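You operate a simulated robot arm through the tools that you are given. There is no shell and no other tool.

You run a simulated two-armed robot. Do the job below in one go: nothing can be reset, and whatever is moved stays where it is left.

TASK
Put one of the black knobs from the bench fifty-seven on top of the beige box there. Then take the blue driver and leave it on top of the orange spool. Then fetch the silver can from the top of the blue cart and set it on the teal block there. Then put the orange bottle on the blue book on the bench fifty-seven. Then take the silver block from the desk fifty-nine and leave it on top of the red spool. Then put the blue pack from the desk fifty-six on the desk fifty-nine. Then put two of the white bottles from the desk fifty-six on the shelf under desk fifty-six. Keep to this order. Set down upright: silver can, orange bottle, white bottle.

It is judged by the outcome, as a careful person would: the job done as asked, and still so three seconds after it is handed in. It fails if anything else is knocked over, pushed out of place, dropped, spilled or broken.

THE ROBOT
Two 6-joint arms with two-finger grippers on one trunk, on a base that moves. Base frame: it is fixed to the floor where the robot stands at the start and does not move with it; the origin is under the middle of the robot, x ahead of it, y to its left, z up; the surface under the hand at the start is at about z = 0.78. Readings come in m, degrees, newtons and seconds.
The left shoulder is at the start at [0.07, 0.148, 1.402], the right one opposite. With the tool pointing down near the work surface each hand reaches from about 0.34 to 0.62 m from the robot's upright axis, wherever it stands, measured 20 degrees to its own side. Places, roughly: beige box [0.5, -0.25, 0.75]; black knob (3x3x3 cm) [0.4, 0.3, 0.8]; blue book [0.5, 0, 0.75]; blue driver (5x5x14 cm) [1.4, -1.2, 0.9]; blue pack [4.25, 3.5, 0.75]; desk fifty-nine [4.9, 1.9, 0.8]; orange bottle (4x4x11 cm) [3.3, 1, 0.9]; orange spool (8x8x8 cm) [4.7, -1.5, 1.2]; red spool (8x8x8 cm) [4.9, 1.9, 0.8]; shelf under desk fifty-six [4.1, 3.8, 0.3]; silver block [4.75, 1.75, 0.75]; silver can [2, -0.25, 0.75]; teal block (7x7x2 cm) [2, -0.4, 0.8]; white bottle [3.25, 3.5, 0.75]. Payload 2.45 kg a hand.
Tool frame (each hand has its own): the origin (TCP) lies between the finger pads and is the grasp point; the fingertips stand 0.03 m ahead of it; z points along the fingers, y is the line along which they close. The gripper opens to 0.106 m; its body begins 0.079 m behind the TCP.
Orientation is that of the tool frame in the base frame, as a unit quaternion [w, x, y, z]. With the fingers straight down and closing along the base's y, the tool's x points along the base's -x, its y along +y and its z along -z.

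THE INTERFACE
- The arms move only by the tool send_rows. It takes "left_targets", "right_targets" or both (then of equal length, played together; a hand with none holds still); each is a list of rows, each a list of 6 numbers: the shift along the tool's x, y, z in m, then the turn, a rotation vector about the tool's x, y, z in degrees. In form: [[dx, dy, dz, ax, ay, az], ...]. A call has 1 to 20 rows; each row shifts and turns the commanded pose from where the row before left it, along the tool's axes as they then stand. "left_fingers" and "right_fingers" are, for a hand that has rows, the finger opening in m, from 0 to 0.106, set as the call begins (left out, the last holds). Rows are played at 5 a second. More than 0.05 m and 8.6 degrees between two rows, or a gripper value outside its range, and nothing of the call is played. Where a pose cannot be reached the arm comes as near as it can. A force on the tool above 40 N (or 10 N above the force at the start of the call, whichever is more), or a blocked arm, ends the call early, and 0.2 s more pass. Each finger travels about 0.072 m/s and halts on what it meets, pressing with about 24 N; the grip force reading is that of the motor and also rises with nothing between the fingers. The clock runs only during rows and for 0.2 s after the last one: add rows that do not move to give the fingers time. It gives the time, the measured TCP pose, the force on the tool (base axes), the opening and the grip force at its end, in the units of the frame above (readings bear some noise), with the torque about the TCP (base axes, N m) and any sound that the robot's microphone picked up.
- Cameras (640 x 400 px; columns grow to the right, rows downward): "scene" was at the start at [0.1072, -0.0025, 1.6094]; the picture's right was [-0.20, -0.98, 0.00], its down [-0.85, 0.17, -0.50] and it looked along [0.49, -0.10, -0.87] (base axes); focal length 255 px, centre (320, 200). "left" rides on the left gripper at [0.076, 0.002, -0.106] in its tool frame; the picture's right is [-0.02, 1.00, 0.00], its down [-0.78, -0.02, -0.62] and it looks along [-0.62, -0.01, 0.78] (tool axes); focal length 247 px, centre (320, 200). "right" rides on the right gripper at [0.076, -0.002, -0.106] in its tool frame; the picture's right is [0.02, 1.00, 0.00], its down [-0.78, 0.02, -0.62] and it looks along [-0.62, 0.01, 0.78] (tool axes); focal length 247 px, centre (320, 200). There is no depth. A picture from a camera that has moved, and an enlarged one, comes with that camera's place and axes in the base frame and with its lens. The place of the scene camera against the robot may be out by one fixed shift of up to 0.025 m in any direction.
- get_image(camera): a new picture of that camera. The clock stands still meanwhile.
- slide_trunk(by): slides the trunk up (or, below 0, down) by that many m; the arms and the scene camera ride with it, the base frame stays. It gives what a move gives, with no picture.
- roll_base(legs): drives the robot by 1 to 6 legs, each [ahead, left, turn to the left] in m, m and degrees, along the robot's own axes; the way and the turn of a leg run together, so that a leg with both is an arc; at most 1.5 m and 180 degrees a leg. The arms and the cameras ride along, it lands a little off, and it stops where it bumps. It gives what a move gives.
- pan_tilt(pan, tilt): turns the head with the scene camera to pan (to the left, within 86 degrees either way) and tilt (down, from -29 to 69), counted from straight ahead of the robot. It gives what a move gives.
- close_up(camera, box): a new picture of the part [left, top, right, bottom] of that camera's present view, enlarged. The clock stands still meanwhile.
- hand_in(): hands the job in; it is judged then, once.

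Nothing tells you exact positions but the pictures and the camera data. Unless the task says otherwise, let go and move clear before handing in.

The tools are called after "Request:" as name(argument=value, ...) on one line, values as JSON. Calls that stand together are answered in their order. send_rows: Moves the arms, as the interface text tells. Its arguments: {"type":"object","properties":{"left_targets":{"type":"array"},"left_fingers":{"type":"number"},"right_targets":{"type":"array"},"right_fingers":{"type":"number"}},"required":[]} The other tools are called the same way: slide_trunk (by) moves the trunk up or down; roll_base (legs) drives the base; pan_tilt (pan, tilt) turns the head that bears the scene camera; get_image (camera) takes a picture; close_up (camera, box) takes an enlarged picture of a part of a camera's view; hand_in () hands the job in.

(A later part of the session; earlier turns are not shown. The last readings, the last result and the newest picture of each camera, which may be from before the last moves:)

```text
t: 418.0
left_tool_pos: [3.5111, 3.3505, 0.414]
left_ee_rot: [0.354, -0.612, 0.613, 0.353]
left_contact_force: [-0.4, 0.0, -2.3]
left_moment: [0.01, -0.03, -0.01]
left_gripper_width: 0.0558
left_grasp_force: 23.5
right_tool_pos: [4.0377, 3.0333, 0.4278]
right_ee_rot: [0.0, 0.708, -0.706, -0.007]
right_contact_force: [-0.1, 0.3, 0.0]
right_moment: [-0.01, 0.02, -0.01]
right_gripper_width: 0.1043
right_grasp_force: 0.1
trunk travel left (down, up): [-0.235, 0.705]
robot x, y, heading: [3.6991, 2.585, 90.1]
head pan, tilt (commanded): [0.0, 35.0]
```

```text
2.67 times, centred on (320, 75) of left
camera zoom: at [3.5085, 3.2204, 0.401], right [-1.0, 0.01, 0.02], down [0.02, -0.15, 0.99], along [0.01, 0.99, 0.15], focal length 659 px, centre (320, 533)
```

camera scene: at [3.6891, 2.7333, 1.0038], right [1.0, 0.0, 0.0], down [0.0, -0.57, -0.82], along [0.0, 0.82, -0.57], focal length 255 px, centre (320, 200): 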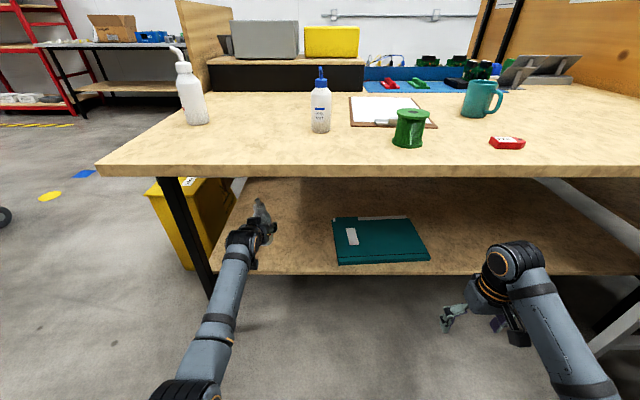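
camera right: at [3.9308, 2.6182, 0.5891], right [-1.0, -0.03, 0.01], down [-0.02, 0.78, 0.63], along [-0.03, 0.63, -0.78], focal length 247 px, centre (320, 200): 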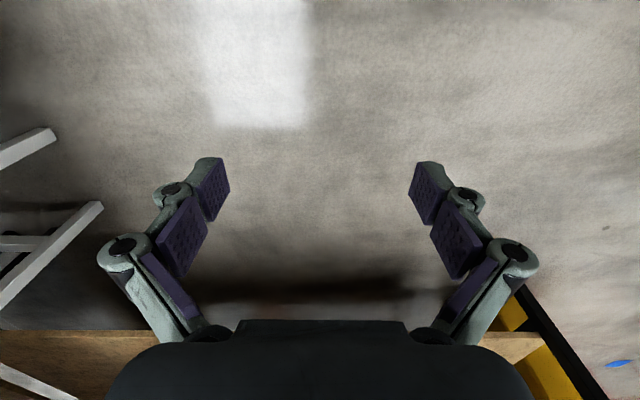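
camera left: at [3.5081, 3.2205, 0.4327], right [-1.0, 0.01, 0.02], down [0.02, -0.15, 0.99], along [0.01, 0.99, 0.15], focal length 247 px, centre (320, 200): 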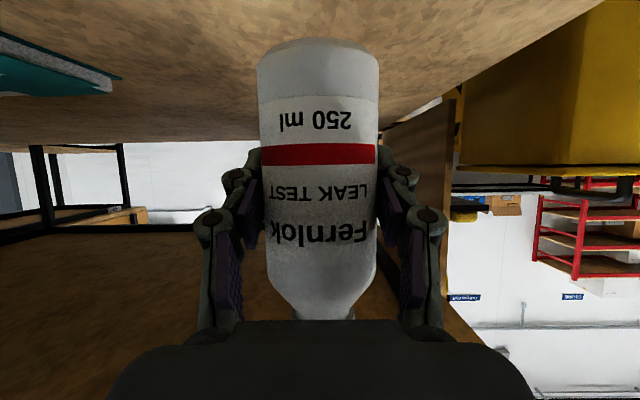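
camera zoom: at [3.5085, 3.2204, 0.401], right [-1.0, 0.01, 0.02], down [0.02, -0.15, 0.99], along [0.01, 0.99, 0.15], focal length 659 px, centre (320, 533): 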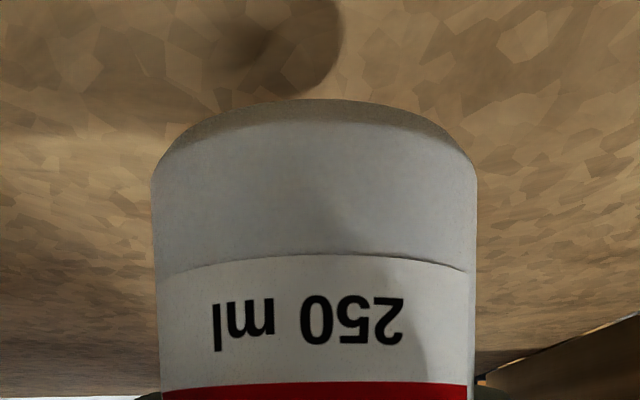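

Request:
send_rows(left_targets=[[0.0026, 0, 0.0015, 0, 0, 0], [0, 0, 0, 0, 0, 0]])

Request:
send_rows(left_targets=[[0.0026, 0, 0.0015, 0, 0, 0], [0, 0, 0, 0, 0, 0]])

Request:
send_rows(left_targets=[[0.0026, 0, 0.0015, 0, 0, 0], [0, 0, 0, 0, 0, 0]])

Request:
close_up(camera="left", box=[220, 0, 420, 150])

```text
t: 418.6
left_tool_pos: [3.5115, 3.3511, 0.4113]
left_ee_rot: [0.354, -0.612, 0.613, 0.353]
left_contact_force: [-0.1, -0.8, -3.3]
left_moment: [-0.02, 0.0, 0.01]
left_gripper_width: 0.0557
left_grasp_force: 24.0
right_tool_pos: [4.037, 3.0322, 0.4287]
right_ee_rot: [0.0, 0.708, -0.706, -0.007]
right_contact_force: [0.1, -0.4, -0.6]
right_moment: [0.0, 0.0, -0.02]
right_gripper_width: 0.1039
right_grasp_force: 0.0
trunk travel left (down, up): [-0.235, 0.705]
robot x, y, heading: [3.6968, 2.5826, 90.0]
head pan, tilt (commanded): [0.0, 35.0]
```

```text
t: 419.2
left_tool_pos: [3.5107, 3.3501, 0.4071]
left_ee_rot: [0.353, -0.612, 0.613, 0.353]
left_contact_force: [0.6, 0.4, -3.7]
left_moment: [0.0, -0.03, 0.03]
left_gripper_width: 0.0557
left_grasp_force: 23.8
right_tool_pos: [4.037, 3.0325, 0.4287]
right_ee_rot: [0.0, 0.708, -0.706, -0.008]
right_contact_force: [0.4, -0.1, 0.3]
right_moment: [0.0, 0.02, 0.02]
right_gripper_width: 0.1041
right_grasp_force: 0.0
trunk travel left (down, up): [-0.235, 0.705]
robot x, y, heading: [3.6968, 2.5843, 90.3]
head pan, tilt (commanded): [0.0, 35.0]
```

```text
t: 419.8
left_tool_pos: [3.5116, 3.3499, 0.4045]
left_ee_rot: [0.354, -0.612, 0.613, 0.353]
left_contact_force: [-0.5, -0.6, -4.9]
left_moment: [0.03, 0.01, 0.02]
left_gripper_width: 0.0558
left_grasp_force: 23.4
right_tool_pos: [4.0373, 3.0319, 0.4283]
right_ee_rot: [0.0, 0.708, -0.706, -0.007]
right_contact_force: [0.5, 0.0, -0.2]
right_moment: [-0.01, -0.02, 0.03]
right_gripper_width: 0.104
right_grasp_force: 0.0
trunk travel left (down, up): [-0.235, 0.705]
robot x, y, heading: [3.6942, 2.5781, 90.3]
head pan, tilt (commanded): [0.0, 35.0]
```

```text
2.67 times, centred on (320, 75) of left
camera zoom: at [3.5083, 3.2206, 0.3918], right [-1.0, 0.01, 0.02], down [0.02, -0.15, 0.99], along [0.01, 0.99, 0.15], focal length 659 px, centre (320, 533)
```

zoom: 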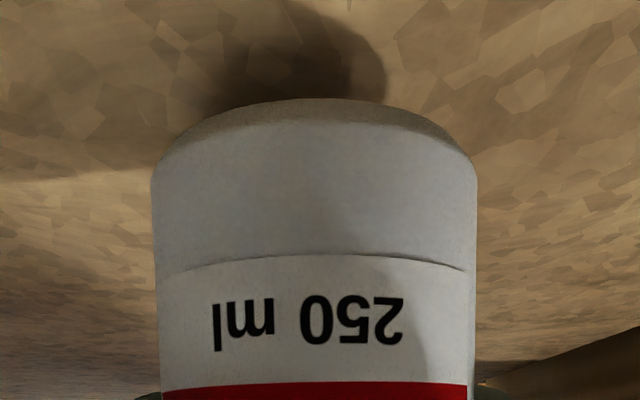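

Request:
send_rows(left_targets=[[0.0026, 0, 0.0015, 0, 0, 0], [0, 0, 0, 0, 0, 0]])

Request:
send_rows(left_targets=[[0.0026, 0, 0.0015, 0, 0, 0], [0, 0, 0, 0, 0, 0]])

Request:
send_rows(left_targets=[[0.0026, 0, 0.0015, 0, 0, 0], [0, 0, 0, 0, 0, 0]])

Request:
close_up(camera="left", box=[220, 0, 420, 150])

```text
t: 420.4
left_tool_pos: [3.5112, 3.3498, 0.4023]
left_ee_rot: [0.354, -0.612, 0.612, 0.354]
left_contact_force: [0.1, 0.9, -3.4]
left_moment: [0.01, 0.02, -0.04]
left_gripper_width: 0.0556
left_grasp_force: 24.1
right_tool_pos: [4.036, 3.0325, 0.4281]
right_ee_rot: [0.0, 0.709, -0.706, -0.008]
right_contact_force: [-0.9, -0.1, 0.4]
right_moment: [0.01, 0.01, 0.03]
right_gripper_width: 0.1041
right_grasp_force: 0.1
trunk travel left (down, up): [-0.235, 0.705]
robot x, y, heading: [3.6959, 2.5889, 90.2]
head pan, tilt (commanded): [0.0, 35.0]
```

```text
t: 421.0
left_tool_pos: [3.5122, 3.35, 0.398]
left_ee_rot: [-0.354, 0.613, -0.612, -0.354]
left_contact_force: [-1.1, 0.2, -3.8]
left_moment: [-0.02, 0.0, 0.0]
left_gripper_width: 0.0558
left_grasp_force: 23.9
right_tool_pos: [4.037, 3.0325, 0.4271]
right_ee_rot: [-0.001, 0.709, -0.706, -0.007]
right_contact_force: [0.5, -0.2, 0.2]
right_moment: [0.01, 0.01, 0.01]
right_gripper_width: 0.1039
right_grasp_force: 0.1
trunk travel left (down, up): [-0.235, 0.705]
robot x, y, heading: [3.6975, 2.5852, 90.0]
head pan, tilt (commanded): [0.0, 35.0]
```

```text
t: 421.6
left_tool_pos: [3.5112, 3.3505, 0.3949]
left_ee_rot: [-0.353, 0.613, -0.612, -0.354]
left_contact_force: [0.7, -1.5, -3.5]
left_moment: [0.02, -0.01, 0.01]
left_gripper_width: 0.0558
left_grasp_force: 24.0
right_tool_pos: [4.0383, 3.0327, 0.4274]
right_ee_rot: [0.001, 0.708, -0.706, -0.008]
right_contact_force: [-0.4, 0.0, -0.9]
right_moment: [0.0, 0.03, 0.03]
right_gripper_width: 0.1038
right_grasp_force: 0.1
trunk travel left (down, up): [-0.235, 0.705]
robot x, y, heading: [3.6969, 2.5857, 89.9]
head pan, tilt (commanded): [0.0, 35.0]
```

```text
2.67 times, centred on (320, 75) of left
camera zoom: at [3.5083, 3.2206, 0.3825], right [-1.0, 0.01, 0.02], down [0.02, -0.15, 0.99], along [0.01, 0.99, 0.15], focal length 659 px, centre (320, 533)
```

zoom: 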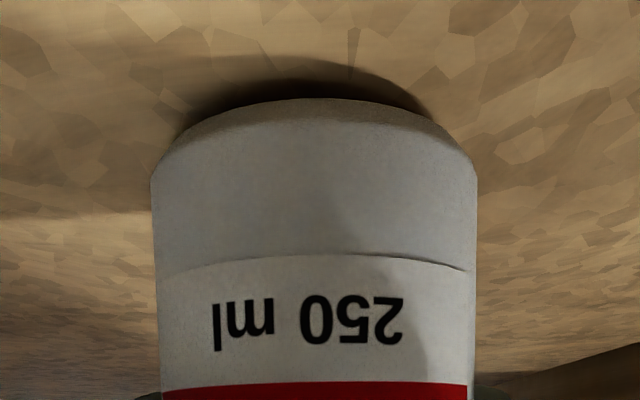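

Request:
send_rows(left_targets=[[0.0022, 0, 0.0012, 0, 0, 0], [0, 0, 0, 0, 0, 0]])

Request:
send_rows(left_targets=[[0.0022, 0, 0.0012, 0, 0, 0], [0, 0, 0, 0, 0, 0]])

Request:
close_up(camera="left", box=[220, 0, 420, 150])

```text
t: 422.2
left_tool_pos: [3.5103, 3.3498, 0.3931]
left_ee_rot: [0.354, -0.612, 0.612, 0.354]
left_contact_force: [0.6, -0.5, -3.7]
left_moment: [-0.01, -0.01, -0.01]
left_gripper_width: 0.056
left_grasp_force: 24.4
right_tool_pos: [4.0373, 3.0331, 0.4288]
right_ee_rot: [-0.001, 0.708, -0.706, -0.007]
right_contact_force: [0.0, 0.0, -1.1]
right_moment: [0.01, 0.0, 0.0]
right_gripper_width: 0.1041
right_grasp_force: 0.0
trunk travel left (down, up): [-0.235, 0.705]
robot x, y, heading: [3.6955, 2.5849, 90.3]
head pan, tilt (commanded): [0.0, 35.0]
```

```text
t: 422.8
left_tool_pos: [3.5104, 3.3492, 0.3905]
left_ee_rot: [0.354, -0.612, 0.612, 0.353]
left_contact_force: [-0.4, -0.2, -2.6]
left_moment: [0.03, -0.01, 0.03]
left_gripper_width: 0.0557
left_grasp_force: 24.1
right_tool_pos: [4.037, 3.0323, 0.4278]
right_ee_rot: [0.0, 0.708, -0.706, -0.007]
right_contact_force: [0.7, -0.6, 0.0]
right_moment: [0.02, 0.0, -0.02]
right_gripper_width: 0.1043
right_grasp_force: 0.2
trunk travel left (down, up): [-0.235, 0.705]
robot x, y, heading: [3.697, 2.5833, 90.1]
head pan, tilt (commanded): [0.0, 35.0]
```

```text
2.67 times, centred on (320, 75) of left
camera zoom: at [3.5084, 3.2207, 0.3776], right [-1.0, 0.01, 0.02], down [0.02, -0.15, 0.99], along [0.01, 0.99, 0.15], focal length 659 px, centre (320, 533)
```

zoom: 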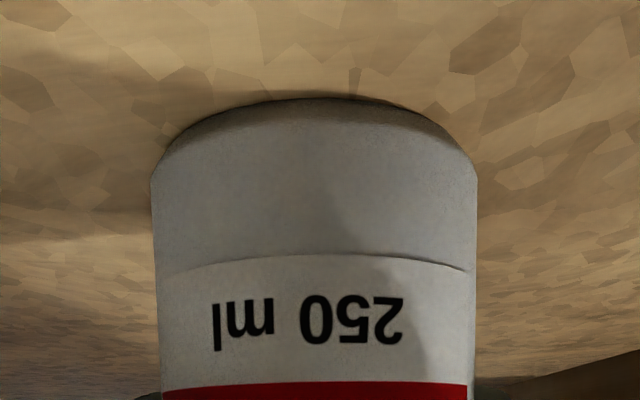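

Almost touching now. Two more small steps.

Request:
send_rows(left_targets=[[0.0013, 0, 0.0008, 0, 0, 0], [0, 0, 0, 0, 0, 0]])

Request:
send_rows(left_targets=[[0.0013, 0, 0.0008, 0, 0, 0], [0, 0, 0, 0, 0, 0]])

```text
t: 423.4
left_tool_pos: [3.511, 3.3497, 0.39]
left_ee_rot: [0.354, -0.612, 0.612, 0.354]
left_contact_force: [-0.3, 0.3, 2.2]
left_moment: [-0.08, 0.01, 0.0]
left_gripper_width: 0.056
left_grasp_force: 24.1
right_tool_pos: [4.0379, 3.0323, 0.4281]
right_ee_rot: [0.001, 0.708, -0.706, -0.008]
right_contact_force: [-0.5, 0.5, -0.5]
right_moment: [0.01, -0.01, 0.01]
right_gripper_width: 0.1041
right_grasp_force: 0.1
trunk travel left (down, up): [-0.235, 0.705]
robot x, y, heading: [3.698, 2.5821, 89.8]
head pan, tilt (commanded): [0.0, 35.0]
```

```text
t: 424.0
left_tool_pos: [3.5111, 3.3499, 0.3909]
left_ee_rot: [0.355, -0.611, 0.612, 0.355]
left_contact_force: [-0.4, 0.7, 9.7]
left_moment: [-0.32, -0.02, -0.08]
left_gripper_width: 0.0559
left_grasp_force: 23.9
right_tool_pos: [4.0372, 3.0318, 0.4293]
right_ee_rot: [0.0, 0.709, -0.706, -0.009]
right_contact_force: [0.3, -1.0, -0.2]
right_moment: [0.03, 0.0, 0.0]
right_gripper_width: 0.1041
right_grasp_force: 0.0
trunk travel left (down, up): [-0.235, 0.705]
robot x, y, heading: [3.7007, 2.5818, 90.0]
head pan, tilt (commanded): [0.0, 35.0]
```

Contact at 9.7 N. I open and withdraw horizontally.

Request:
send_rows(left_targets=[[0, 0, 0, 0, 0, 0], [0, 0, 0, 0, 0, 0], [0, 0, 0, 0, 0, 0]], left_fingers=0.09)

Request:
send_rows(left_targets=[[0.005, 0, -0.0087, 0, 0, 0], [0.01, 0, -0.0173, 0, 0, 0], [0.015, 0, -0.026, 0, 0, 0], [0.015, 0, -0.026, 0, 0, 0], [0, 0, 0, 0, 0, 0]])

Request:
get_image(camera="left")

Request:
get_image(camera="scene")

```text
t: 424.8
left_tool_pos: [3.5113, 3.3504, 0.3881]
left_ee_rot: [0.354, -0.612, 0.613, 0.353]
left_contact_force: [-0.9, 0.0, 0.2]
left_moment: [0.03, -0.03, -0.02]
left_gripper_width: 0.0901
left_grasp_force: 0.1
right_tool_pos: [4.0363, 3.0319, 0.4275]
right_ee_rot: [0.0, 0.708, -0.706, -0.007]
right_contact_force: [-0.3, -0.2, 0.3]
right_moment: [0.0, 0.01, 0.01]
right_gripper_width: 0.1038
right_grasp_force: 0.1
trunk travel left (down, up): [-0.235, 0.705]
robot x, y, heading: [3.6955, 2.5822, 90.1]
head pan, tilt (commanded): [0.0, 35.0]
```

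```text
t: 426.0
left_tool_pos: [3.5115, 3.2603, 0.387]
left_ee_rot: [0.354, -0.612, 0.613, 0.353]
left_contact_force: [-0.7, -0.6, 0.0]
left_moment: [0.01, -0.02, 0.01]
left_gripper_width: 0.0896
left_grasp_force: 0.1
right_tool_pos: [4.0381, 3.033, 0.4269]
right_ee_rot: [0.0, 0.708, -0.706, -0.007]
right_contact_force: [0.4, -0.1, 0.5]
right_moment: [-0.02, -0.04, -0.01]
right_gripper_width: 0.1041
right_grasp_force: 0.1
trunk travel left (down, up): [-0.235, 0.705]
robot x, y, heading: [3.6965, 2.5825, 90.0]
head pan, tilt (commanded): [0.0, 35.0]
```

```text
taken
camera left: at [3.5083, 3.1305, 0.3744], right [-1.0, 0.01, 0.02], down [0.02, -0.15, 0.99], along [0.01, 0.99, 0.15], focal length 247 px, centre (320, 200)
```

left: 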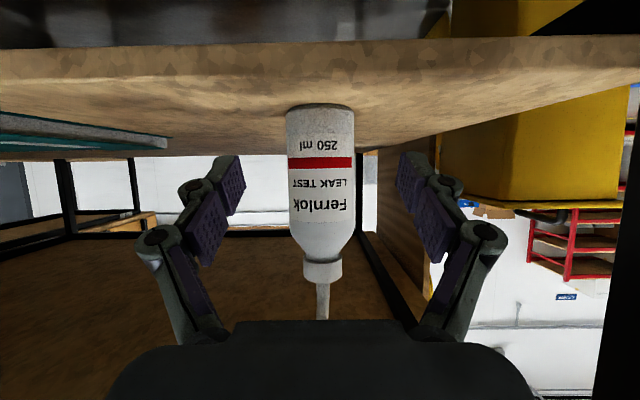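

```text
taken
camera scene: at [3.6892, 2.7329, 1.0039], right [1.0, 0.0, 0.0], down [0.0, -0.57, -0.82], along [0.0, 0.82, -0.57], focal length 255 px, centre (320, 200)
```

scene: 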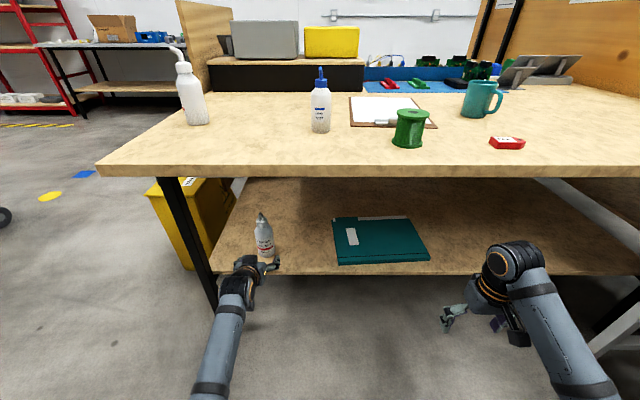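

Bottle A stands upright on the shelf. I back out, raise the trunk again and line up with bottle B.

Request:
roll_base(legs=[[-0.33, 0, 0]])

Request:
slide_trunk(by=0.435)

Request:
roll_base(legs=[[0.2, 0.15, 0]])

Request:
get_image(camera="left")

Request:
get_image(camera="scene")

```text
t: 428.1
left_tool_pos: [3.5124, 2.9322, 0.3877]
left_ee_rot: [0.354, -0.611, 0.614, 0.353]
left_contact_force: [-0.7, 0.7, -0.6]
left_moment: [0.03, 0.02, 0.01]
left_gripper_width: 0.0901
left_grasp_force: 0.0
right_tool_pos: [4.0392, 2.7024, 0.4282]
right_ee_rot: [0.0, 0.707, -0.707, -0.007]
right_contact_force: [0.0, 0.7, 0.7]
right_moment: [0.02, 0.03, -0.03]
right_gripper_width: 0.1041
right_grasp_force: 0.0
trunk travel left (down, up): [-0.235, 0.705]
robot x, y, heading: [3.6991, 2.2556, 90.1]
head pan, tilt (commanded): [0.0, 35.0]
```

```text
refused: 0.435 is not a number from -0.4 to 0.4
```

```text
t: 429.9
left_tool_pos: [3.3634, 3.1316, 0.3882]
left_ee_rot: [0.354, -0.611, 0.614, 0.353]
left_contact_force: [-1.3, 1.1, 0.4]
left_moment: [0.0, 0.01, -0.01]
left_gripper_width: 0.0897
left_grasp_force: 0.1
right_tool_pos: [3.8885, 2.9017, 0.4274]
right_ee_rot: [-0.001, -0.706, 0.708, 0.007]
right_contact_force: [-0.9, 0.6, -1.3]
right_moment: [0.03, -0.03, -0.05]
right_gripper_width: 0.1041
right_grasp_force: 0.0
trunk travel left (down, up): [-0.235, 0.705]
robot x, y, heading: [3.5487, 2.4548, 89.7]
head pan, tilt (commanded): [0.0, 35.0]
```

```text
taken
camera left: at [3.3605, 3.0024, 0.3743], right [-1.0, 0.02, 0.02], down [0.02, -0.15, 0.99], along [0.02, 0.99, 0.15], focal length 247 px, centre (320, 200)
```

left: 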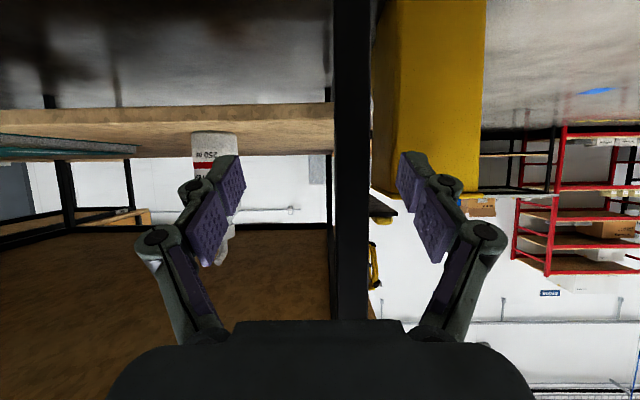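

```text
taken
camera scene: at [3.5398, 2.6039, 1.0039], right [1.0, 0.0, 0.0], down [0.0, -0.57, -0.82], along [0.0, 0.82, -0.57], focal length 255 px, centre (320, 200)
```

scene: 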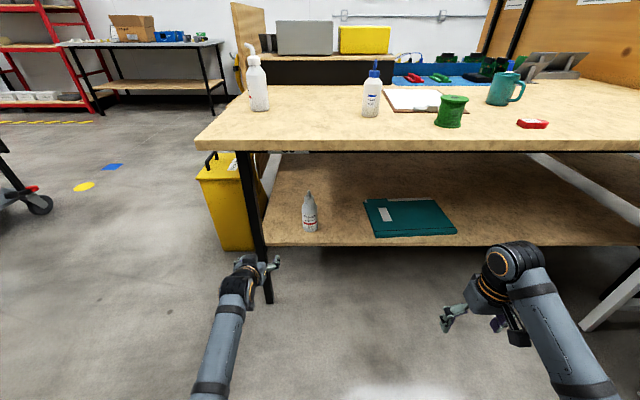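

The trunk command was refused (0.4 m limit) and the base moved anyway, so my hand is now just in front of the desk leg. I back off first, then raise in two steps.

Request:
roll_base(legs=[[-0.15, 0, 0.3]])

Request:
slide_trunk(by=0.38)

Request:
slide_trunk(by=0.055)

Request:
get_image(camera="left")

Request:
get_image(camera="scene")

```text
t: 431.3
left_tool_pos: [3.36, 2.9808, 0.3869]
left_ee_rot: [-0.353, 0.613, -0.612, -0.354]
left_contact_force: [0.0, -0.6, -0.1]
left_moment: [-0.02, 0.0, 0.0]
left_gripper_width: 0.0903
left_grasp_force: 0.0
right_tool_pos: [3.8872, 2.754, 0.428]
right_ee_rot: [0.0, 0.709, -0.705, -0.007]
right_contact_force: [0.7, -0.6, 0.1]
right_moment: [0.01, 0.03, 0.01]
right_gripper_width: 0.1041
right_grasp_force: 0.1
trunk travel left (down, up): [-0.235, 0.705]
robot x, y, heading: [3.5465, 2.3057, 90.4]
head pan, tilt (commanded): [0.0, 35.0]
```

```text
t: 435.0
left_tool_pos: [3.3597, 2.9811, 0.7673]
left_ee_rot: [-0.354, 0.613, -0.612, -0.354]
left_contact_force: [-0.7, -0.2, 0.0]
left_moment: [-0.02, -0.01, -0.04]
left_gripper_width: 0.09
left_grasp_force: 0.1
right_tool_pos: [3.8882, 2.7546, 0.8078]
right_ee_rot: [0.0, 0.709, -0.705, -0.007]
right_contact_force: [-0.5, 0.4, 0.2]
right_moment: [-0.01, 0.01, 0.0]
right_gripper_width: 0.1039
right_grasp_force: 0.1
trunk travel left (down, up): [-0.615, 0.325]
robot x, y, heading: [3.5489, 2.3049, 90.3]
head pan, tilt (commanded): [0.0, 35.0]
```

```text
t: 435.9
left_tool_pos: [3.3597, 2.9812, 0.8218]
left_ee_rot: [-0.353, 0.613, -0.612, -0.354]
left_contact_force: [-0.4, -0.4, 1.1]
left_moment: [0.03, 0.0, -0.01]
left_gripper_width: 0.0898
left_grasp_force: 0.0
right_tool_pos: [3.8866, 2.7543, 0.8639]
right_ee_rot: [0.001, 0.709, -0.706, -0.007]
right_contact_force: [-1.2, 0.2, 0.0]
right_moment: [-0.03, 0.0, -0.01]
right_gripper_width: 0.1042
right_grasp_force: 0.0
trunk travel left (down, up): [-0.67, 0.27]
robot x, y, heading: [3.547, 2.3069, 90.2]
head pan, tilt (commanded): [0.0, 35.0]
```

```text
taken
camera left: at [3.3573, 2.8516, 0.8093], right [-1.0, 0.01, 0.02], down [0.02, -0.15, 0.99], along [0.01, 0.99, 0.15], focal length 247 px, centre (320, 200)
```

left: 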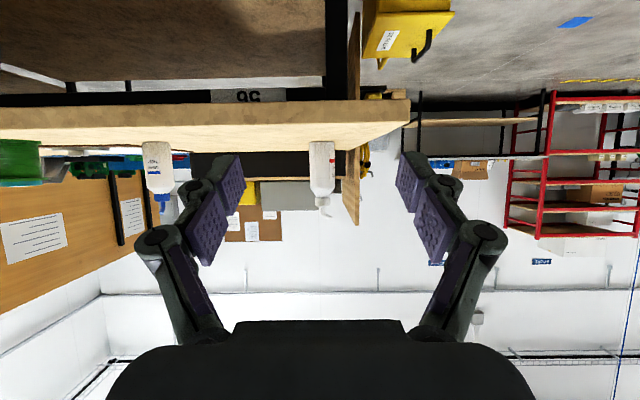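

```text
taken
camera scene: at [3.5392, 2.4542, 1.4389], right [1.0, 0.0, 0.0], down [0.0, -0.57, -0.82], along [0.0, 0.82, -0.57], focal length 255 px, centre (320, 200)
```

scene: 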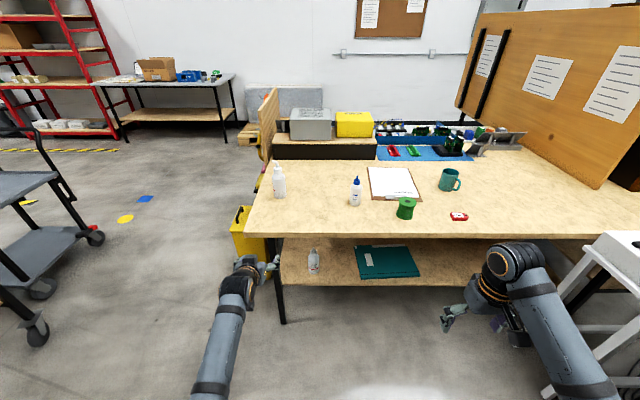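

Bottle B is straight ahead at about [3.358, 3.44]. I roll in to stop 10 cm short of it.

Request:
roll_base(legs=[[0.35, 0, 0]])

Request:
get_image(camera="left")

```text
t: 438.2
left_tool_pos: [3.3565, 3.3287, 0.8231]
left_ee_rot: [-0.353, 0.613, -0.612, -0.354]
left_contact_force: [0.0, 0.0, -0.5]
left_moment: [0.0, -0.01, 0.03]
left_gripper_width: 0.0901
left_grasp_force: 0.0
right_tool_pos: [3.8838, 3.1043, 0.8621]
right_ee_rot: [0.0, 0.709, -0.705, -0.008]
right_contact_force: [0.2, 0.3, 0.5]
right_moment: [0.01, 0.02, 0.0]
right_gripper_width: 0.1041
right_grasp_force: 0.0
trunk travel left (down, up): [-0.67, 0.27]
robot x, y, heading: [3.5423, 2.6507, 90.5]
head pan, tilt (commanded): [0.0, 35.0]
```

```text
taken
camera left: at [3.3541, 3.1995, 0.8093], right [-1.0, 0.01, 0.02], down [0.02, -0.15, 0.99], along [0.01, 0.99, 0.15], focal length 247 px, centre (320, 200)
```

left: 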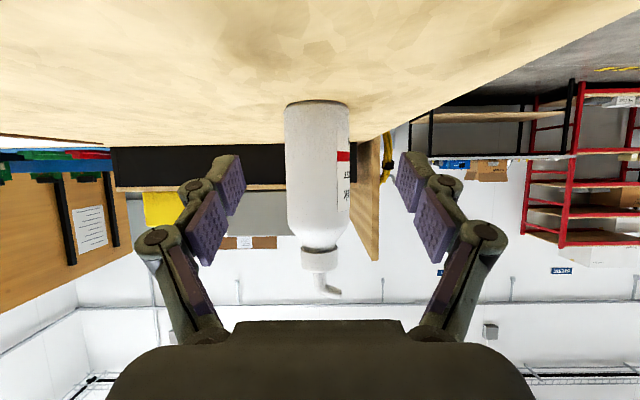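

B is centred. I advance 10 cm in two stages.

Request:
send_rows(left_targets=[[-0.0125, -0.0007, 0.0217, 0, 0, 0], [-0.0125, -0.0007, 0.0217, 0, 0, 0], [-0.0125, -0.0007, 0.0217, 0, 0, 0], [0, 0, 0, 0, 0, 0]])

Request:
get_image(camera="left")

```text
t: 439.2
left_tool_pos: [3.3581, 3.4051, 0.8227]
left_ee_rot: [-0.353, 0.613, -0.611, -0.354]
left_contact_force: [-0.1, -0.2, -0.1]
left_moment: [-0.02, 0.02, -0.01]
left_gripper_width: 0.0899
left_grasp_force: 0.1
right_tool_pos: [3.8837, 3.1044, 0.8639]
right_ee_rot: [0.0, 0.71, -0.705, -0.007]
right_contact_force: [-0.3, -0.5, -0.2]
right_moment: [0.02, 0.01, -0.04]
right_gripper_width: 0.1038
right_grasp_force: 0.0
trunk travel left (down, up): [-0.67, 0.27]
robot x, y, heading: [3.5436, 2.6522, 90.4]
head pan, tilt (commanded): [0.0, 35.0]
```

```text
taken
camera left: at [3.3559, 3.2747, 0.8094], right [-1.0, 0.01, 0.02], down [0.02, -0.15, 0.99], along [0.01, 0.99, 0.15], focal length 247 px, centre (320, 200)
```

left: 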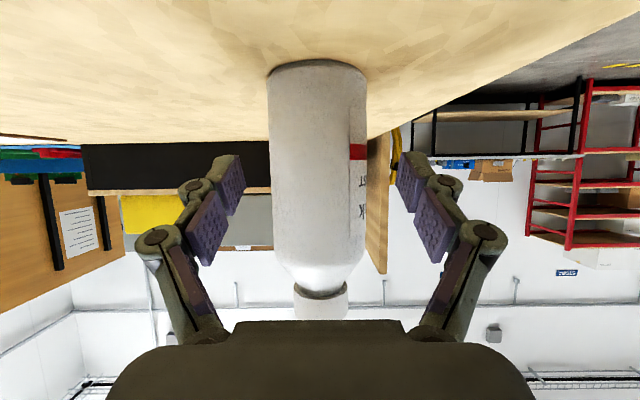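

Request:
send_rows(left_targets=[[-0.0065, 0, 0.0113, 0, 0, 0], [-0.0065, 0, 0.0113, 0, 0, 0], [0, 0, 0, 0, 0, 0]])

Request:
send_rows(left_targets=[[0, 0, 0, 0, 0, 0], [0, 0, 0, 0, 0, 0], [0, 0, 0, 0, 0, 0], [0, 0, 0, 0, 0, 0], [0, 0, 0, 0, 0, 0]], left_fingers=0.045)

Request:
get_image(camera="left")

```text
t: 440.0
left_tool_pos: [3.3576, 3.4312, 0.8233]
left_ee_rot: [-0.354, 0.613, -0.612, -0.354]
left_contact_force: [0.0, -0.5, 0.5]
left_moment: [-0.01, 0.01, 0.02]
left_gripper_width: 0.0901
left_grasp_force: 0.1
right_tool_pos: [3.884, 3.1044, 0.8623]
right_ee_rot: [0.0, 0.71, -0.705, -0.007]
right_contact_force: [0.6, -0.5, 0.2]
right_moment: [0.02, -0.02, 0.0]
right_gripper_width: 0.1041
right_grasp_force: 0.1
trunk travel left (down, up): [-0.67, 0.27]
robot x, y, heading: [3.5437, 2.6534, 90.7]
head pan, tilt (commanded): [0.0, 35.0]
```

```text
t: 441.2
left_tool_pos: [3.3579, 3.4324, 0.8225]
left_ee_rot: [-0.353, 0.613, -0.612, -0.354]
left_contact_force: [0.1, 0.5, 0.9]
left_moment: [0.04, -0.16, 0.04]
left_gripper_width: 0.0554
left_grasp_force: 24.4
right_tool_pos: [3.8845, 3.1033, 0.8625]
right_ee_rot: [-0.001, 0.709, -0.705, -0.008]
right_contact_force: [-0.5, 0.3, 0.2]
right_moment: [-0.01, 0.01, 0.01]
right_gripper_width: 0.1043
right_grasp_force: 0.1
trunk travel left (down, up): [-0.67, 0.27]
robot x, y, heading: [3.5486, 2.6548, 90.4]
head pan, tilt (commanded): [0.0, 35.0]
```

```text
taken
camera left: at [3.3557, 3.3013, 0.809], right [-1.0, 0.01, 0.02], down [0.02, -0.15, 0.99], along [0.01, 0.99, 0.15], focal length 247 px, centre (320, 200)
```

left: 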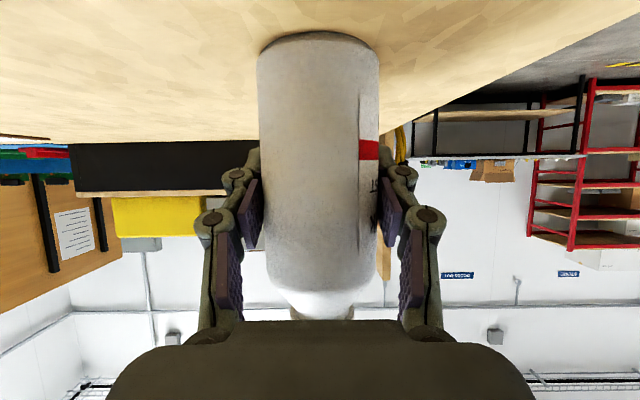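

Gripped at 55 mm. I lift, back away, then lower the trunk for the shelf.

Request:
send_rows(left_targets=[[-0.0087, 0, -0.005, 0, 0, 0], [-0.0173, 0, -0.01, 0, 0, 0], [-0.026, 0, -0.015, 0, 0, 0], [0, 0, 0, 0, 0, 0]])

Request:
roll_base(legs=[[-0.45, 0, -0.3]])

Request:
get_image(camera="scene")

```text
t: 442.2
left_tool_pos: [3.3581, 3.4304, 0.8814]
left_ee_rot: [-0.353, 0.614, -0.611, -0.354]
left_contact_force: [-1.0, -0.3, -3.2]
left_moment: [0.02, -0.02, 0.04]
left_gripper_width: 0.0555
left_grasp_force: 23.4
right_tool_pos: [3.8835, 3.1042, 0.8623]
right_ee_rot: [0.0, 0.71, -0.705, -0.007]
right_contact_force: [0.1, -0.2, -0.6]
right_moment: [0.02, -0.01, -0.04]
right_gripper_width: 0.1038
right_grasp_force: 0.0
trunk travel left (down, up): [-0.67, 0.27]
robot x, y, heading: [3.5504, 2.6497, 90.3]
head pan, tilt (commanded): [0.0, 35.0]
```

```text
t: 444.9
left_tool_pos: [3.3638, 2.9798, 0.8815]
left_ee_rot: [0.354, -0.612, 0.613, 0.353]
left_contact_force: [-1.2, -0.3, -3.1]
left_moment: [0.0, 0.0, 0.0]
left_gripper_width: 0.0554
left_grasp_force: 23.9
right_tool_pos: [3.888, 2.6508, 0.8617]
right_ee_rot: [0.0, 0.708, -0.706, -0.007]
right_contact_force: [0.4, 0.0, -0.2]
right_moment: [0.02, -0.01, 0.04]
right_gripper_width: 0.1039
right_grasp_force: 0.0
trunk travel left (down, up): [-0.67, 0.27]
robot x, y, heading: [3.5485, 2.2014, 89.9]
head pan, tilt (commanded): [0.0, 35.0]
```

```text
taken
camera scene: at [3.5394, 2.3516, 1.4388], right [1.0, 0.0, 0.0], down [0.0, -0.57, -0.82], along [0.0, 0.82, -0.57], focal length 255 px, centre (320, 200)
```

scene: 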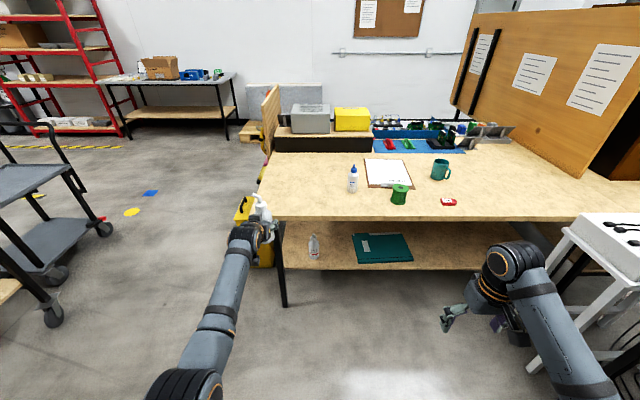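

I strafe right to aim for [3.64, 3.35] on the shelf, then lower the trunk in two steps.

Request:
roll_base(legs=[[0, -0.275, 0.1]])

Request:
slide_trunk(by=-0.38)

Request:
slide_trunk(by=-0.055)

Request:
get_image(camera="left")

Request:
get_image(camera="scene")

```text
t: 446.9
left_tool_pos: [3.6375, 2.9807, 0.8812]
left_ee_rot: [-0.353, 0.613, -0.613, -0.353]
left_contact_force: [-0.1, 0.5, -3.4]
left_moment: [0.0, 0.02, 0.01]
left_gripper_width: 0.0554
left_grasp_force: 24.2
right_tool_pos: [4.1616, 2.6512, 0.8623]
right_ee_rot: [0.0, 0.708, -0.706, -0.007]
right_contact_force: [-0.3, -0.5, 1.3]
right_moment: [0.01, 0.01, 0.01]
right_gripper_width: 0.1041
right_grasp_force: 0.1
trunk travel left (down, up): [-0.67, 0.27]
robot x, y, heading: [3.8257, 2.2036, 90.3]
head pan, tilt (commanded): [0.0, 35.0]
```

```text
t: 450.6
left_tool_pos: [3.6369, 2.9798, 0.5005]
left_ee_rot: [0.354, -0.612, 0.613, 0.353]
left_contact_force: [0.9, -0.1, -3.7]
left_moment: [0.0, -0.01, 0.0]
left_gripper_width: 0.0552
left_grasp_force: 24.5
right_tool_pos: [4.1618, 2.6521, 0.4831]
right_ee_rot: [0.0, 0.709, -0.706, -0.008]
right_contact_force: [-0.1, -0.1, 0.0]
right_moment: [0.0, 0.01, 0.03]
right_gripper_width: 0.1041
right_grasp_force: 0.1
trunk travel left (down, up): [-0.29, 0.65]
robot x, y, heading: [3.8235, 2.2036, 90.2]
head pan, tilt (commanded): [0.0, 35.0]
```

```text
t: 451.5
left_tool_pos: [3.6375, 2.9801, 0.4475]
left_ee_rot: [-0.354, 0.612, -0.612, -0.354]
left_contact_force: [1.0, 0.2, -2.8]
left_moment: [0.02, 0.04, 0.03]
left_gripper_width: 0.0554
left_grasp_force: 24.2
right_tool_pos: [4.1629, 2.6505, 0.4286]
right_ee_rot: [0.0, 0.708, -0.706, -0.008]
right_contact_force: [0.0, 0.6, -0.1]
right_moment: [0.02, 0.02, 0.03]
right_gripper_width: 0.1037
right_grasp_force: 0.1
trunk travel left (down, up): [-0.235, 0.705]
robot x, y, heading: [3.8252, 2.2043, 90.3]
head pan, tilt (commanded): [0.0, 35.0]
```

```text
taken
camera left: at [3.6348, 2.8506, 0.4338], right [-1.0, 0.01, 0.02], down [0.02, -0.15, 0.99], along [0.01, 0.99, 0.15], focal length 247 px, centre (320, 200)
```

left: 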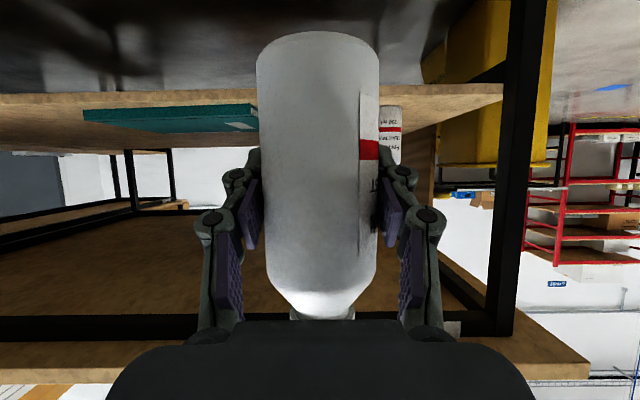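

```text
taken
camera scene: at [3.8145, 2.3517, 1.0039], right [1.0, 0.0, 0.0], down [0.0, -0.57, -0.82], along [0.0, 0.82, -0.57], focal length 255 px, centre (320, 200)
```

scene: 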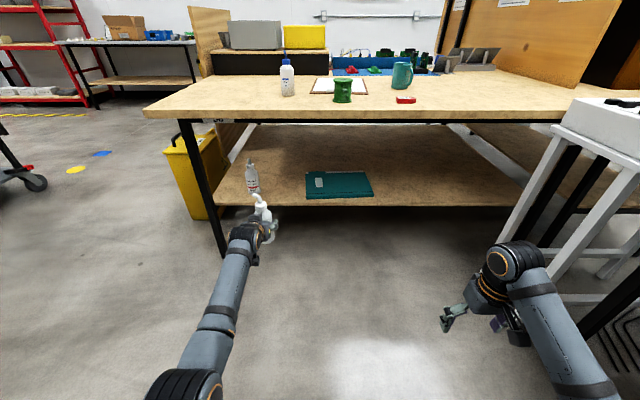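

B has clear space between bottle A and the binder. I roll forward 0.30 m and check.

Request:
roll_base(legs=[[0.3, 0, 0]])

Request:
get_image(camera="left")

Request:
get_image(camera="scene")

```text
t: 453.6
left_tool_pos: [3.6366, 3.2788, 0.446]
left_ee_rot: [0.353, -0.613, 0.613, 0.353]
left_contact_force: [0.4, 0.1, -3.7]
left_moment: [0.02, 0.01, -0.03]
left_gripper_width: 0.0553
left_grasp_force: 23.1
right_tool_pos: [4.1603, 2.9502, 0.4276]
right_ee_rot: [0.0, 0.709, -0.705, -0.008]
right_contact_force: [0.4, 0.6, -0.6]
right_moment: [0.0, 0.01, -0.01]
right_gripper_width: 0.1041
right_grasp_force: 0.1
trunk travel left (down, up): [-0.235, 0.705]
robot x, y, heading: [3.8251, 2.4989, 90.0]
head pan, tilt (commanded): [0.0, 35.0]
```

```text
taken
camera left: at [3.6337, 3.1493, 0.4333], right [-1.0, 0.01, 0.02], down [0.02, -0.15, 0.99], along [0.01, 0.99, 0.15], focal length 247 px, centre (320, 200)
```

left: 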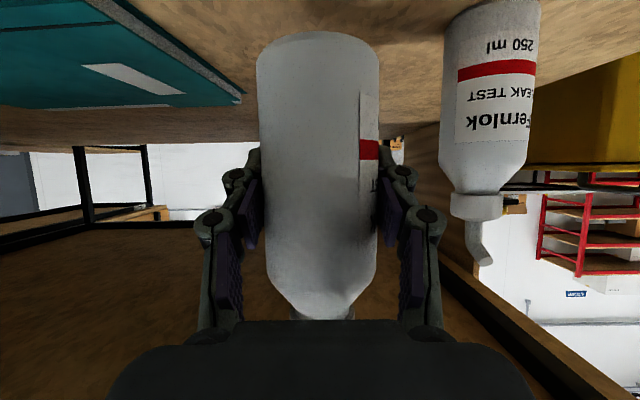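

```text
taken
camera scene: at [3.8136, 2.6509, 1.0038], right [1.0, 0.0, 0.0], down [0.0, -0.57, -0.82], along [0.0, 0.82, -0.57], focal length 255 px, centre (320, 200)
```

scene: 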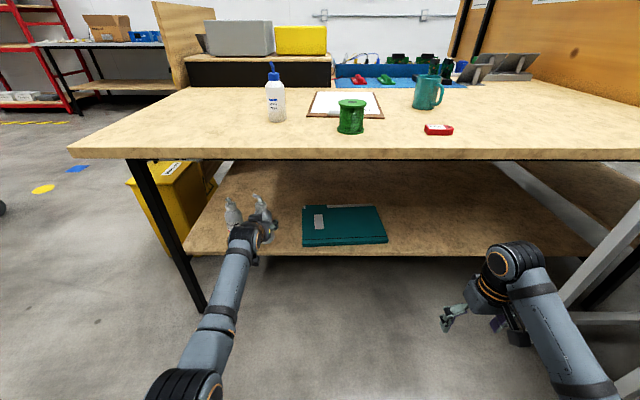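

Request:
roll_base(legs=[[0.07, 0, 0]])

Request:
send_rows(left_targets=[[0.0087, 0, 0.005, 0, 0, 0], [0.0087, 0, 0.005, 0, 0, 0], [0.0087, 0, 0.005, 0, 0, 0], [0.0087, 0, 0.005, 0, 0, 0], [0, 0, 0, 0, 0, 0]])

Request:
get_image(camera="left")

```text
t: 454.6
left_tool_pos: [3.6365, 3.3488, 0.4456]
left_ee_rot: [-0.354, 0.613, -0.613, -0.353]
left_contact_force: [-0.9, -0.2, -2.3]
left_moment: [0.04, -0.03, 0.02]
left_gripper_width: 0.0555
left_grasp_force: 24.0
right_tool_pos: [4.1626, 3.0214, 0.4277]
right_ee_rot: [0.001, 0.708, -0.706, -0.007]
right_contact_force: [0.3, 0.7, 0.2]
right_moment: [0.0, 0.01, 0.02]
right_gripper_width: 0.1039
right_grasp_force: 0.0
trunk travel left (down, up): [-0.235, 0.705]
robot x, y, heading: [3.8222, 2.5703, 90.3]
head pan, tilt (commanded): [0.0, 35.0]
```

```text
t: 455.8
left_tool_pos: [3.6347, 3.349, 0.4064]
left_ee_rot: [-0.353, 0.613, -0.612, -0.354]
left_contact_force: [0.2, 1.5, -3.4]
left_moment: [0.01, 0.02, -0.01]
left_gripper_width: 0.0553
left_grasp_force: 23.6
right_tool_pos: [4.1606, 3.0205, 0.4282]
right_ee_rot: [0.001, 0.709, -0.705, -0.007]
right_contact_force: [-0.3, 1.1, -0.8]
right_moment: [0.02, 0.02, -0.01]
right_gripper_width: 0.1038
right_grasp_force: 0.1
trunk travel left (down, up): [-0.235, 0.705]
robot x, y, heading: [3.822, 2.5725, 90.1]
head pan, tilt (commanded): [0.0, 35.0]
```

```text
taken
camera left: at [3.6325, 3.2191, 0.3933], right [-1.0, 0.01, 0.02], down [0.02, -0.15, 0.99], along [0.01, 0.99, 0.14], focal length 247 px, centre (320, 200)
```

left: 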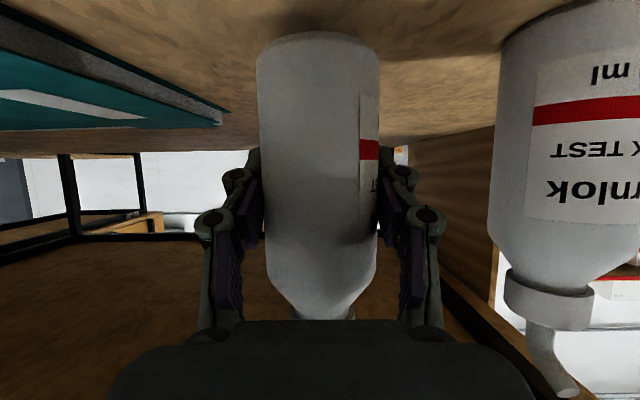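

Clear on both sides. I lower the last 1.5 cm.

Request:
send_rows(left_targets=[[0.0043, 0, 0.0025, 0, 0, 0], [0.0043, 0, 0.0025, 0, 0, 0], [0, 0, 0, 0, 0, 0]])

Request:
send_rows(left_targets=[[0.0017, 0, 0.001, 0, 0, 0], [0, 0, 0, 0, 0, 0]])

Request:
send_rows(left_targets=[[0.0017, 0, 0.001, 0, 0, 0], [0, 0, 0, 0, 0, 0]])

```text
t: 456.6
left_tool_pos: [3.6355, 3.3488, 0.3961]
left_ee_rot: [-0.353, 0.613, -0.612, -0.353]
left_contact_force: [-0.2, 0.1, -3.5]
left_moment: [0.0, 0.01, -0.02]
left_gripper_width: 0.0552
left_grasp_force: 24.3
right_tool_pos: [4.1605, 3.0217, 0.4277]
right_ee_rot: [0.0, 0.709, -0.705, -0.008]
right_contact_force: [-0.6, 0.0, 0.5]
right_moment: [-0.01, -0.03, -0.01]
right_gripper_width: 0.1038
right_grasp_force: 0.0
trunk travel left (down, up): [-0.235, 0.705]
robot x, y, heading: [3.8222, 2.5733, 90.3]
head pan, tilt (commanded): [0.0, 35.0]
```

```text
t: 457.2
left_tool_pos: [3.6359, 3.3488, 0.3957]
left_ee_rot: [-0.352, 0.614, -0.612, -0.354]
left_contact_force: [0.9, 0.6, -3.3]
left_moment: [0.04, 0.0, 0.0]
left_gripper_width: 0.0555
left_grasp_force: 24.5
right_tool_pos: [4.1604, 3.0209, 0.4274]
right_ee_rot: [0.0, 0.709, -0.706, -0.007]
right_contact_force: [-0.7, -0.1, 0.3]
right_moment: [-0.01, 0.01, 0.0]
right_gripper_width: 0.1037
right_grasp_force: 0.1
trunk travel left (down, up): [-0.235, 0.705]
robot x, y, heading: [3.8174, 2.5738, 90.2]
head pan, tilt (commanded): [0.0, 35.0]
```

```text
t: 457.8
left_tool_pos: [3.6351, 3.3493, 0.3917]
left_ee_rot: [-0.353, 0.613, -0.613, -0.353]
left_contact_force: [-0.3, -0.1, -3.7]
left_moment: [0.03, -0.03, -0.04]
left_gripper_width: 0.0552
left_grasp_force: 23.9
right_tool_pos: [4.161, 3.0208, 0.4286]
right_ee_rot: [0.0, 0.709, -0.705, -0.007]
right_contact_force: [-0.6, -0.4, -0.5]
right_moment: [0.01, -0.01, 0.01]
right_gripper_width: 0.104
right_grasp_force: 0.0
trunk travel left (down, up): [-0.235, 0.705]
robot x, y, heading: [3.8229, 2.5712, 90.2]
head pan, tilt (commanded): [0.0, 35.0]
```

Request:
send_rows(left_targets=[[0.0013, 0, 0.0008, 0, 0, 0], [0, 0, 0, 0, 0, 0]])

Request:
send_rows(left_targets=[[0.0013, 0, 0.0008, 0, 0, 0], [0, 0, 0, 0, 0, 0]])

```text
t: 458.4
left_tool_pos: [3.6351, 3.3492, 0.392]
left_ee_rot: [-0.354, 0.613, -0.611, -0.355]
left_contact_force: [-0.6, 0.4, 1.6]
left_moment: [-0.1, -0.02, -0.05]
left_gripper_width: 0.0554
left_grasp_force: 24.2
right_tool_pos: [4.1613, 3.0185, 0.4294]
right_ee_rot: [0.0, 0.709, -0.705, -0.008]
right_contact_force: [-0.1, -0.1, -0.3]
right_moment: [-0.01, 0.01, 0.01]
right_gripper_width: 0.1039
right_grasp_force: 0.0
trunk travel left (down, up): [-0.235, 0.705]
robot x, y, heading: [3.82, 2.5699, 90.0]
head pan, tilt (commanded): [0.0, 35.0]
```

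```text
t: 459.0
left_tool_pos: [3.6348, 3.349, 0.3917]
left_ee_rot: [-0.354, 0.612, -0.611, -0.355]
left_contact_force: [-1.6, 0.0, 9.3]
left_moment: [-0.31, 0.01, -0.04]
left_gripper_width: 0.0553
left_grasp_force: 24.2
right_tool_pos: [4.1609, 3.0205, 0.4283]
right_ee_rot: [0.0, 0.709, -0.705, -0.009]
right_contact_force: [-0.2, -0.3, 0.5]
right_moment: [0.01, -0.02, 0.02]
right_gripper_width: 0.1038
right_grasp_force: 0.1
trunk travel left (down, up): [-0.235, 0.705]
robot x, y, heading: [3.8223, 2.5722, 90.2]
head pan, tilt (commanded): [0.0, 35.0]
```

Contact. I open modestly and withdraw straight back.

Request:
send_rows(left_targets=[[0, 0, 0, 0, 0, 0], [0, 0, 0, 0, 0, 0], [0, 0, 0, 0, 0, 0]], left_fingers=0.08)

Request:
send_rows(left_targets=[[0.005, 0, -0.0087, 0, 0, 0], [0.01, 0, -0.0173, 0, 0, 0], [0.015, 0, -0.026, 0, 0, 0], [0.015, 0, -0.026, 0, 0, 0], [0, 0, 0, 0, 0, 0]])

Request:
roll_base(legs=[[-0.35, 0, 0]])

Request:
get_image(camera="left")

Request:
get_image(camera="scene")

```text
t: 459.8
left_tool_pos: [3.6355, 3.3496, 0.389]
left_ee_rot: [-0.353, 0.613, -0.613, -0.353]
left_contact_force: [0.5, -0.1, -0.7]
left_moment: [0.04, -0.02, 0.01]
left_gripper_width: 0.0801
left_grasp_force: 0.1
right_tool_pos: [4.1606, 3.0214, 0.4292]
right_ee_rot: [-0.001, 0.709, -0.705, -0.008]
right_contact_force: [0.2, 0.0, -1.2]
right_moment: [0.01, -0.02, -0.01]
right_gripper_width: 0.1041
right_grasp_force: 0.1
trunk travel left (down, up): [-0.235, 0.705]
robot x, y, heading: [3.8209, 2.5728, 90.4]
head pan, tilt (commanded): [0.0, 35.0]
```

```text
t: 461.0
left_tool_pos: [3.6357, 3.2588, 0.3897]
left_ee_rot: [-0.352, 0.614, -0.611, -0.354]
left_contact_force: [0.4, -0.9, 0.0]
left_moment: [0.0, -0.02, 0.01]
left_gripper_width: 0.0803
left_grasp_force: 0.1
right_tool_pos: [4.1604, 3.0205, 0.4282]
right_ee_rot: [-0.001, 0.709, -0.705, -0.007]
right_contact_force: [-0.7, -0.5, 0.6]
right_moment: [-0.03, 0.01, -0.01]
right_gripper_width: 0.1038
right_grasp_force: 0.0
trunk travel left (down, up): [-0.235, 0.705]
robot x, y, heading: [3.8217, 2.5738, 90.3]
head pan, tilt (commanded): [0.0, 35.0]
```

```text
t: 463.2
left_tool_pos: [3.6385, 2.9076, 0.3898]
left_ee_rot: [-0.353, 0.613, -0.612, -0.354]
left_contact_force: [0.9, 0.5, -0.2]
left_moment: [0.01, -0.02, -0.02]
left_gripper_width: 0.0803
left_grasp_force: 0.0
right_tool_pos: [4.1625, 2.6686, 0.4284]
right_ee_rot: [0.0, 0.708, -0.706, -0.007]
right_contact_force: [-0.1, 0.3, -0.5]
right_moment: [-0.01, 0.01, 0.01]
right_gripper_width: 0.1041
right_grasp_force: 0.0
trunk travel left (down, up): [-0.235, 0.705]
robot x, y, heading: [3.8205, 2.2198, 90.3]
head pan, tilt (commanded): [0.0, 35.0]
```

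```text
taken
camera left: at [3.6357, 2.778, 0.3774], right [-1.0, 0.01, 0.02], down [0.02, -0.15, 0.99], along [0.01, 0.99, 0.15], focal length 247 px, centre (320, 200)
```

left: 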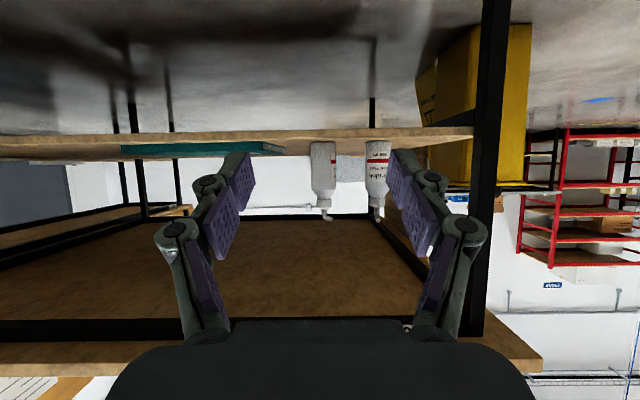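

```text
taken
camera scene: at [3.8148, 2.3688, 1.0039], right [1.0, 0.0, 0.0], down [0.0, -0.57, -0.82], along [0.0, 0.82, -0.57], focal length 255 px, centre (320, 200)
```

scene: 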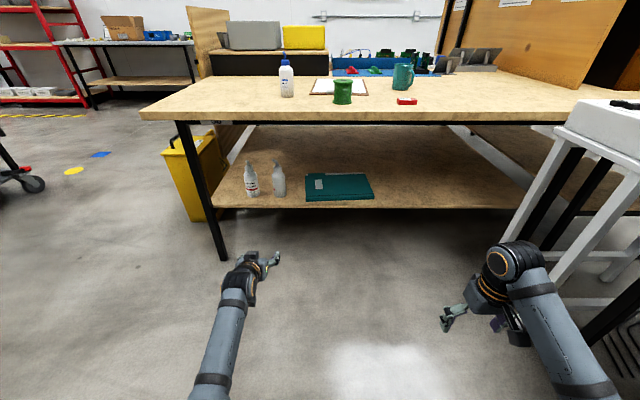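

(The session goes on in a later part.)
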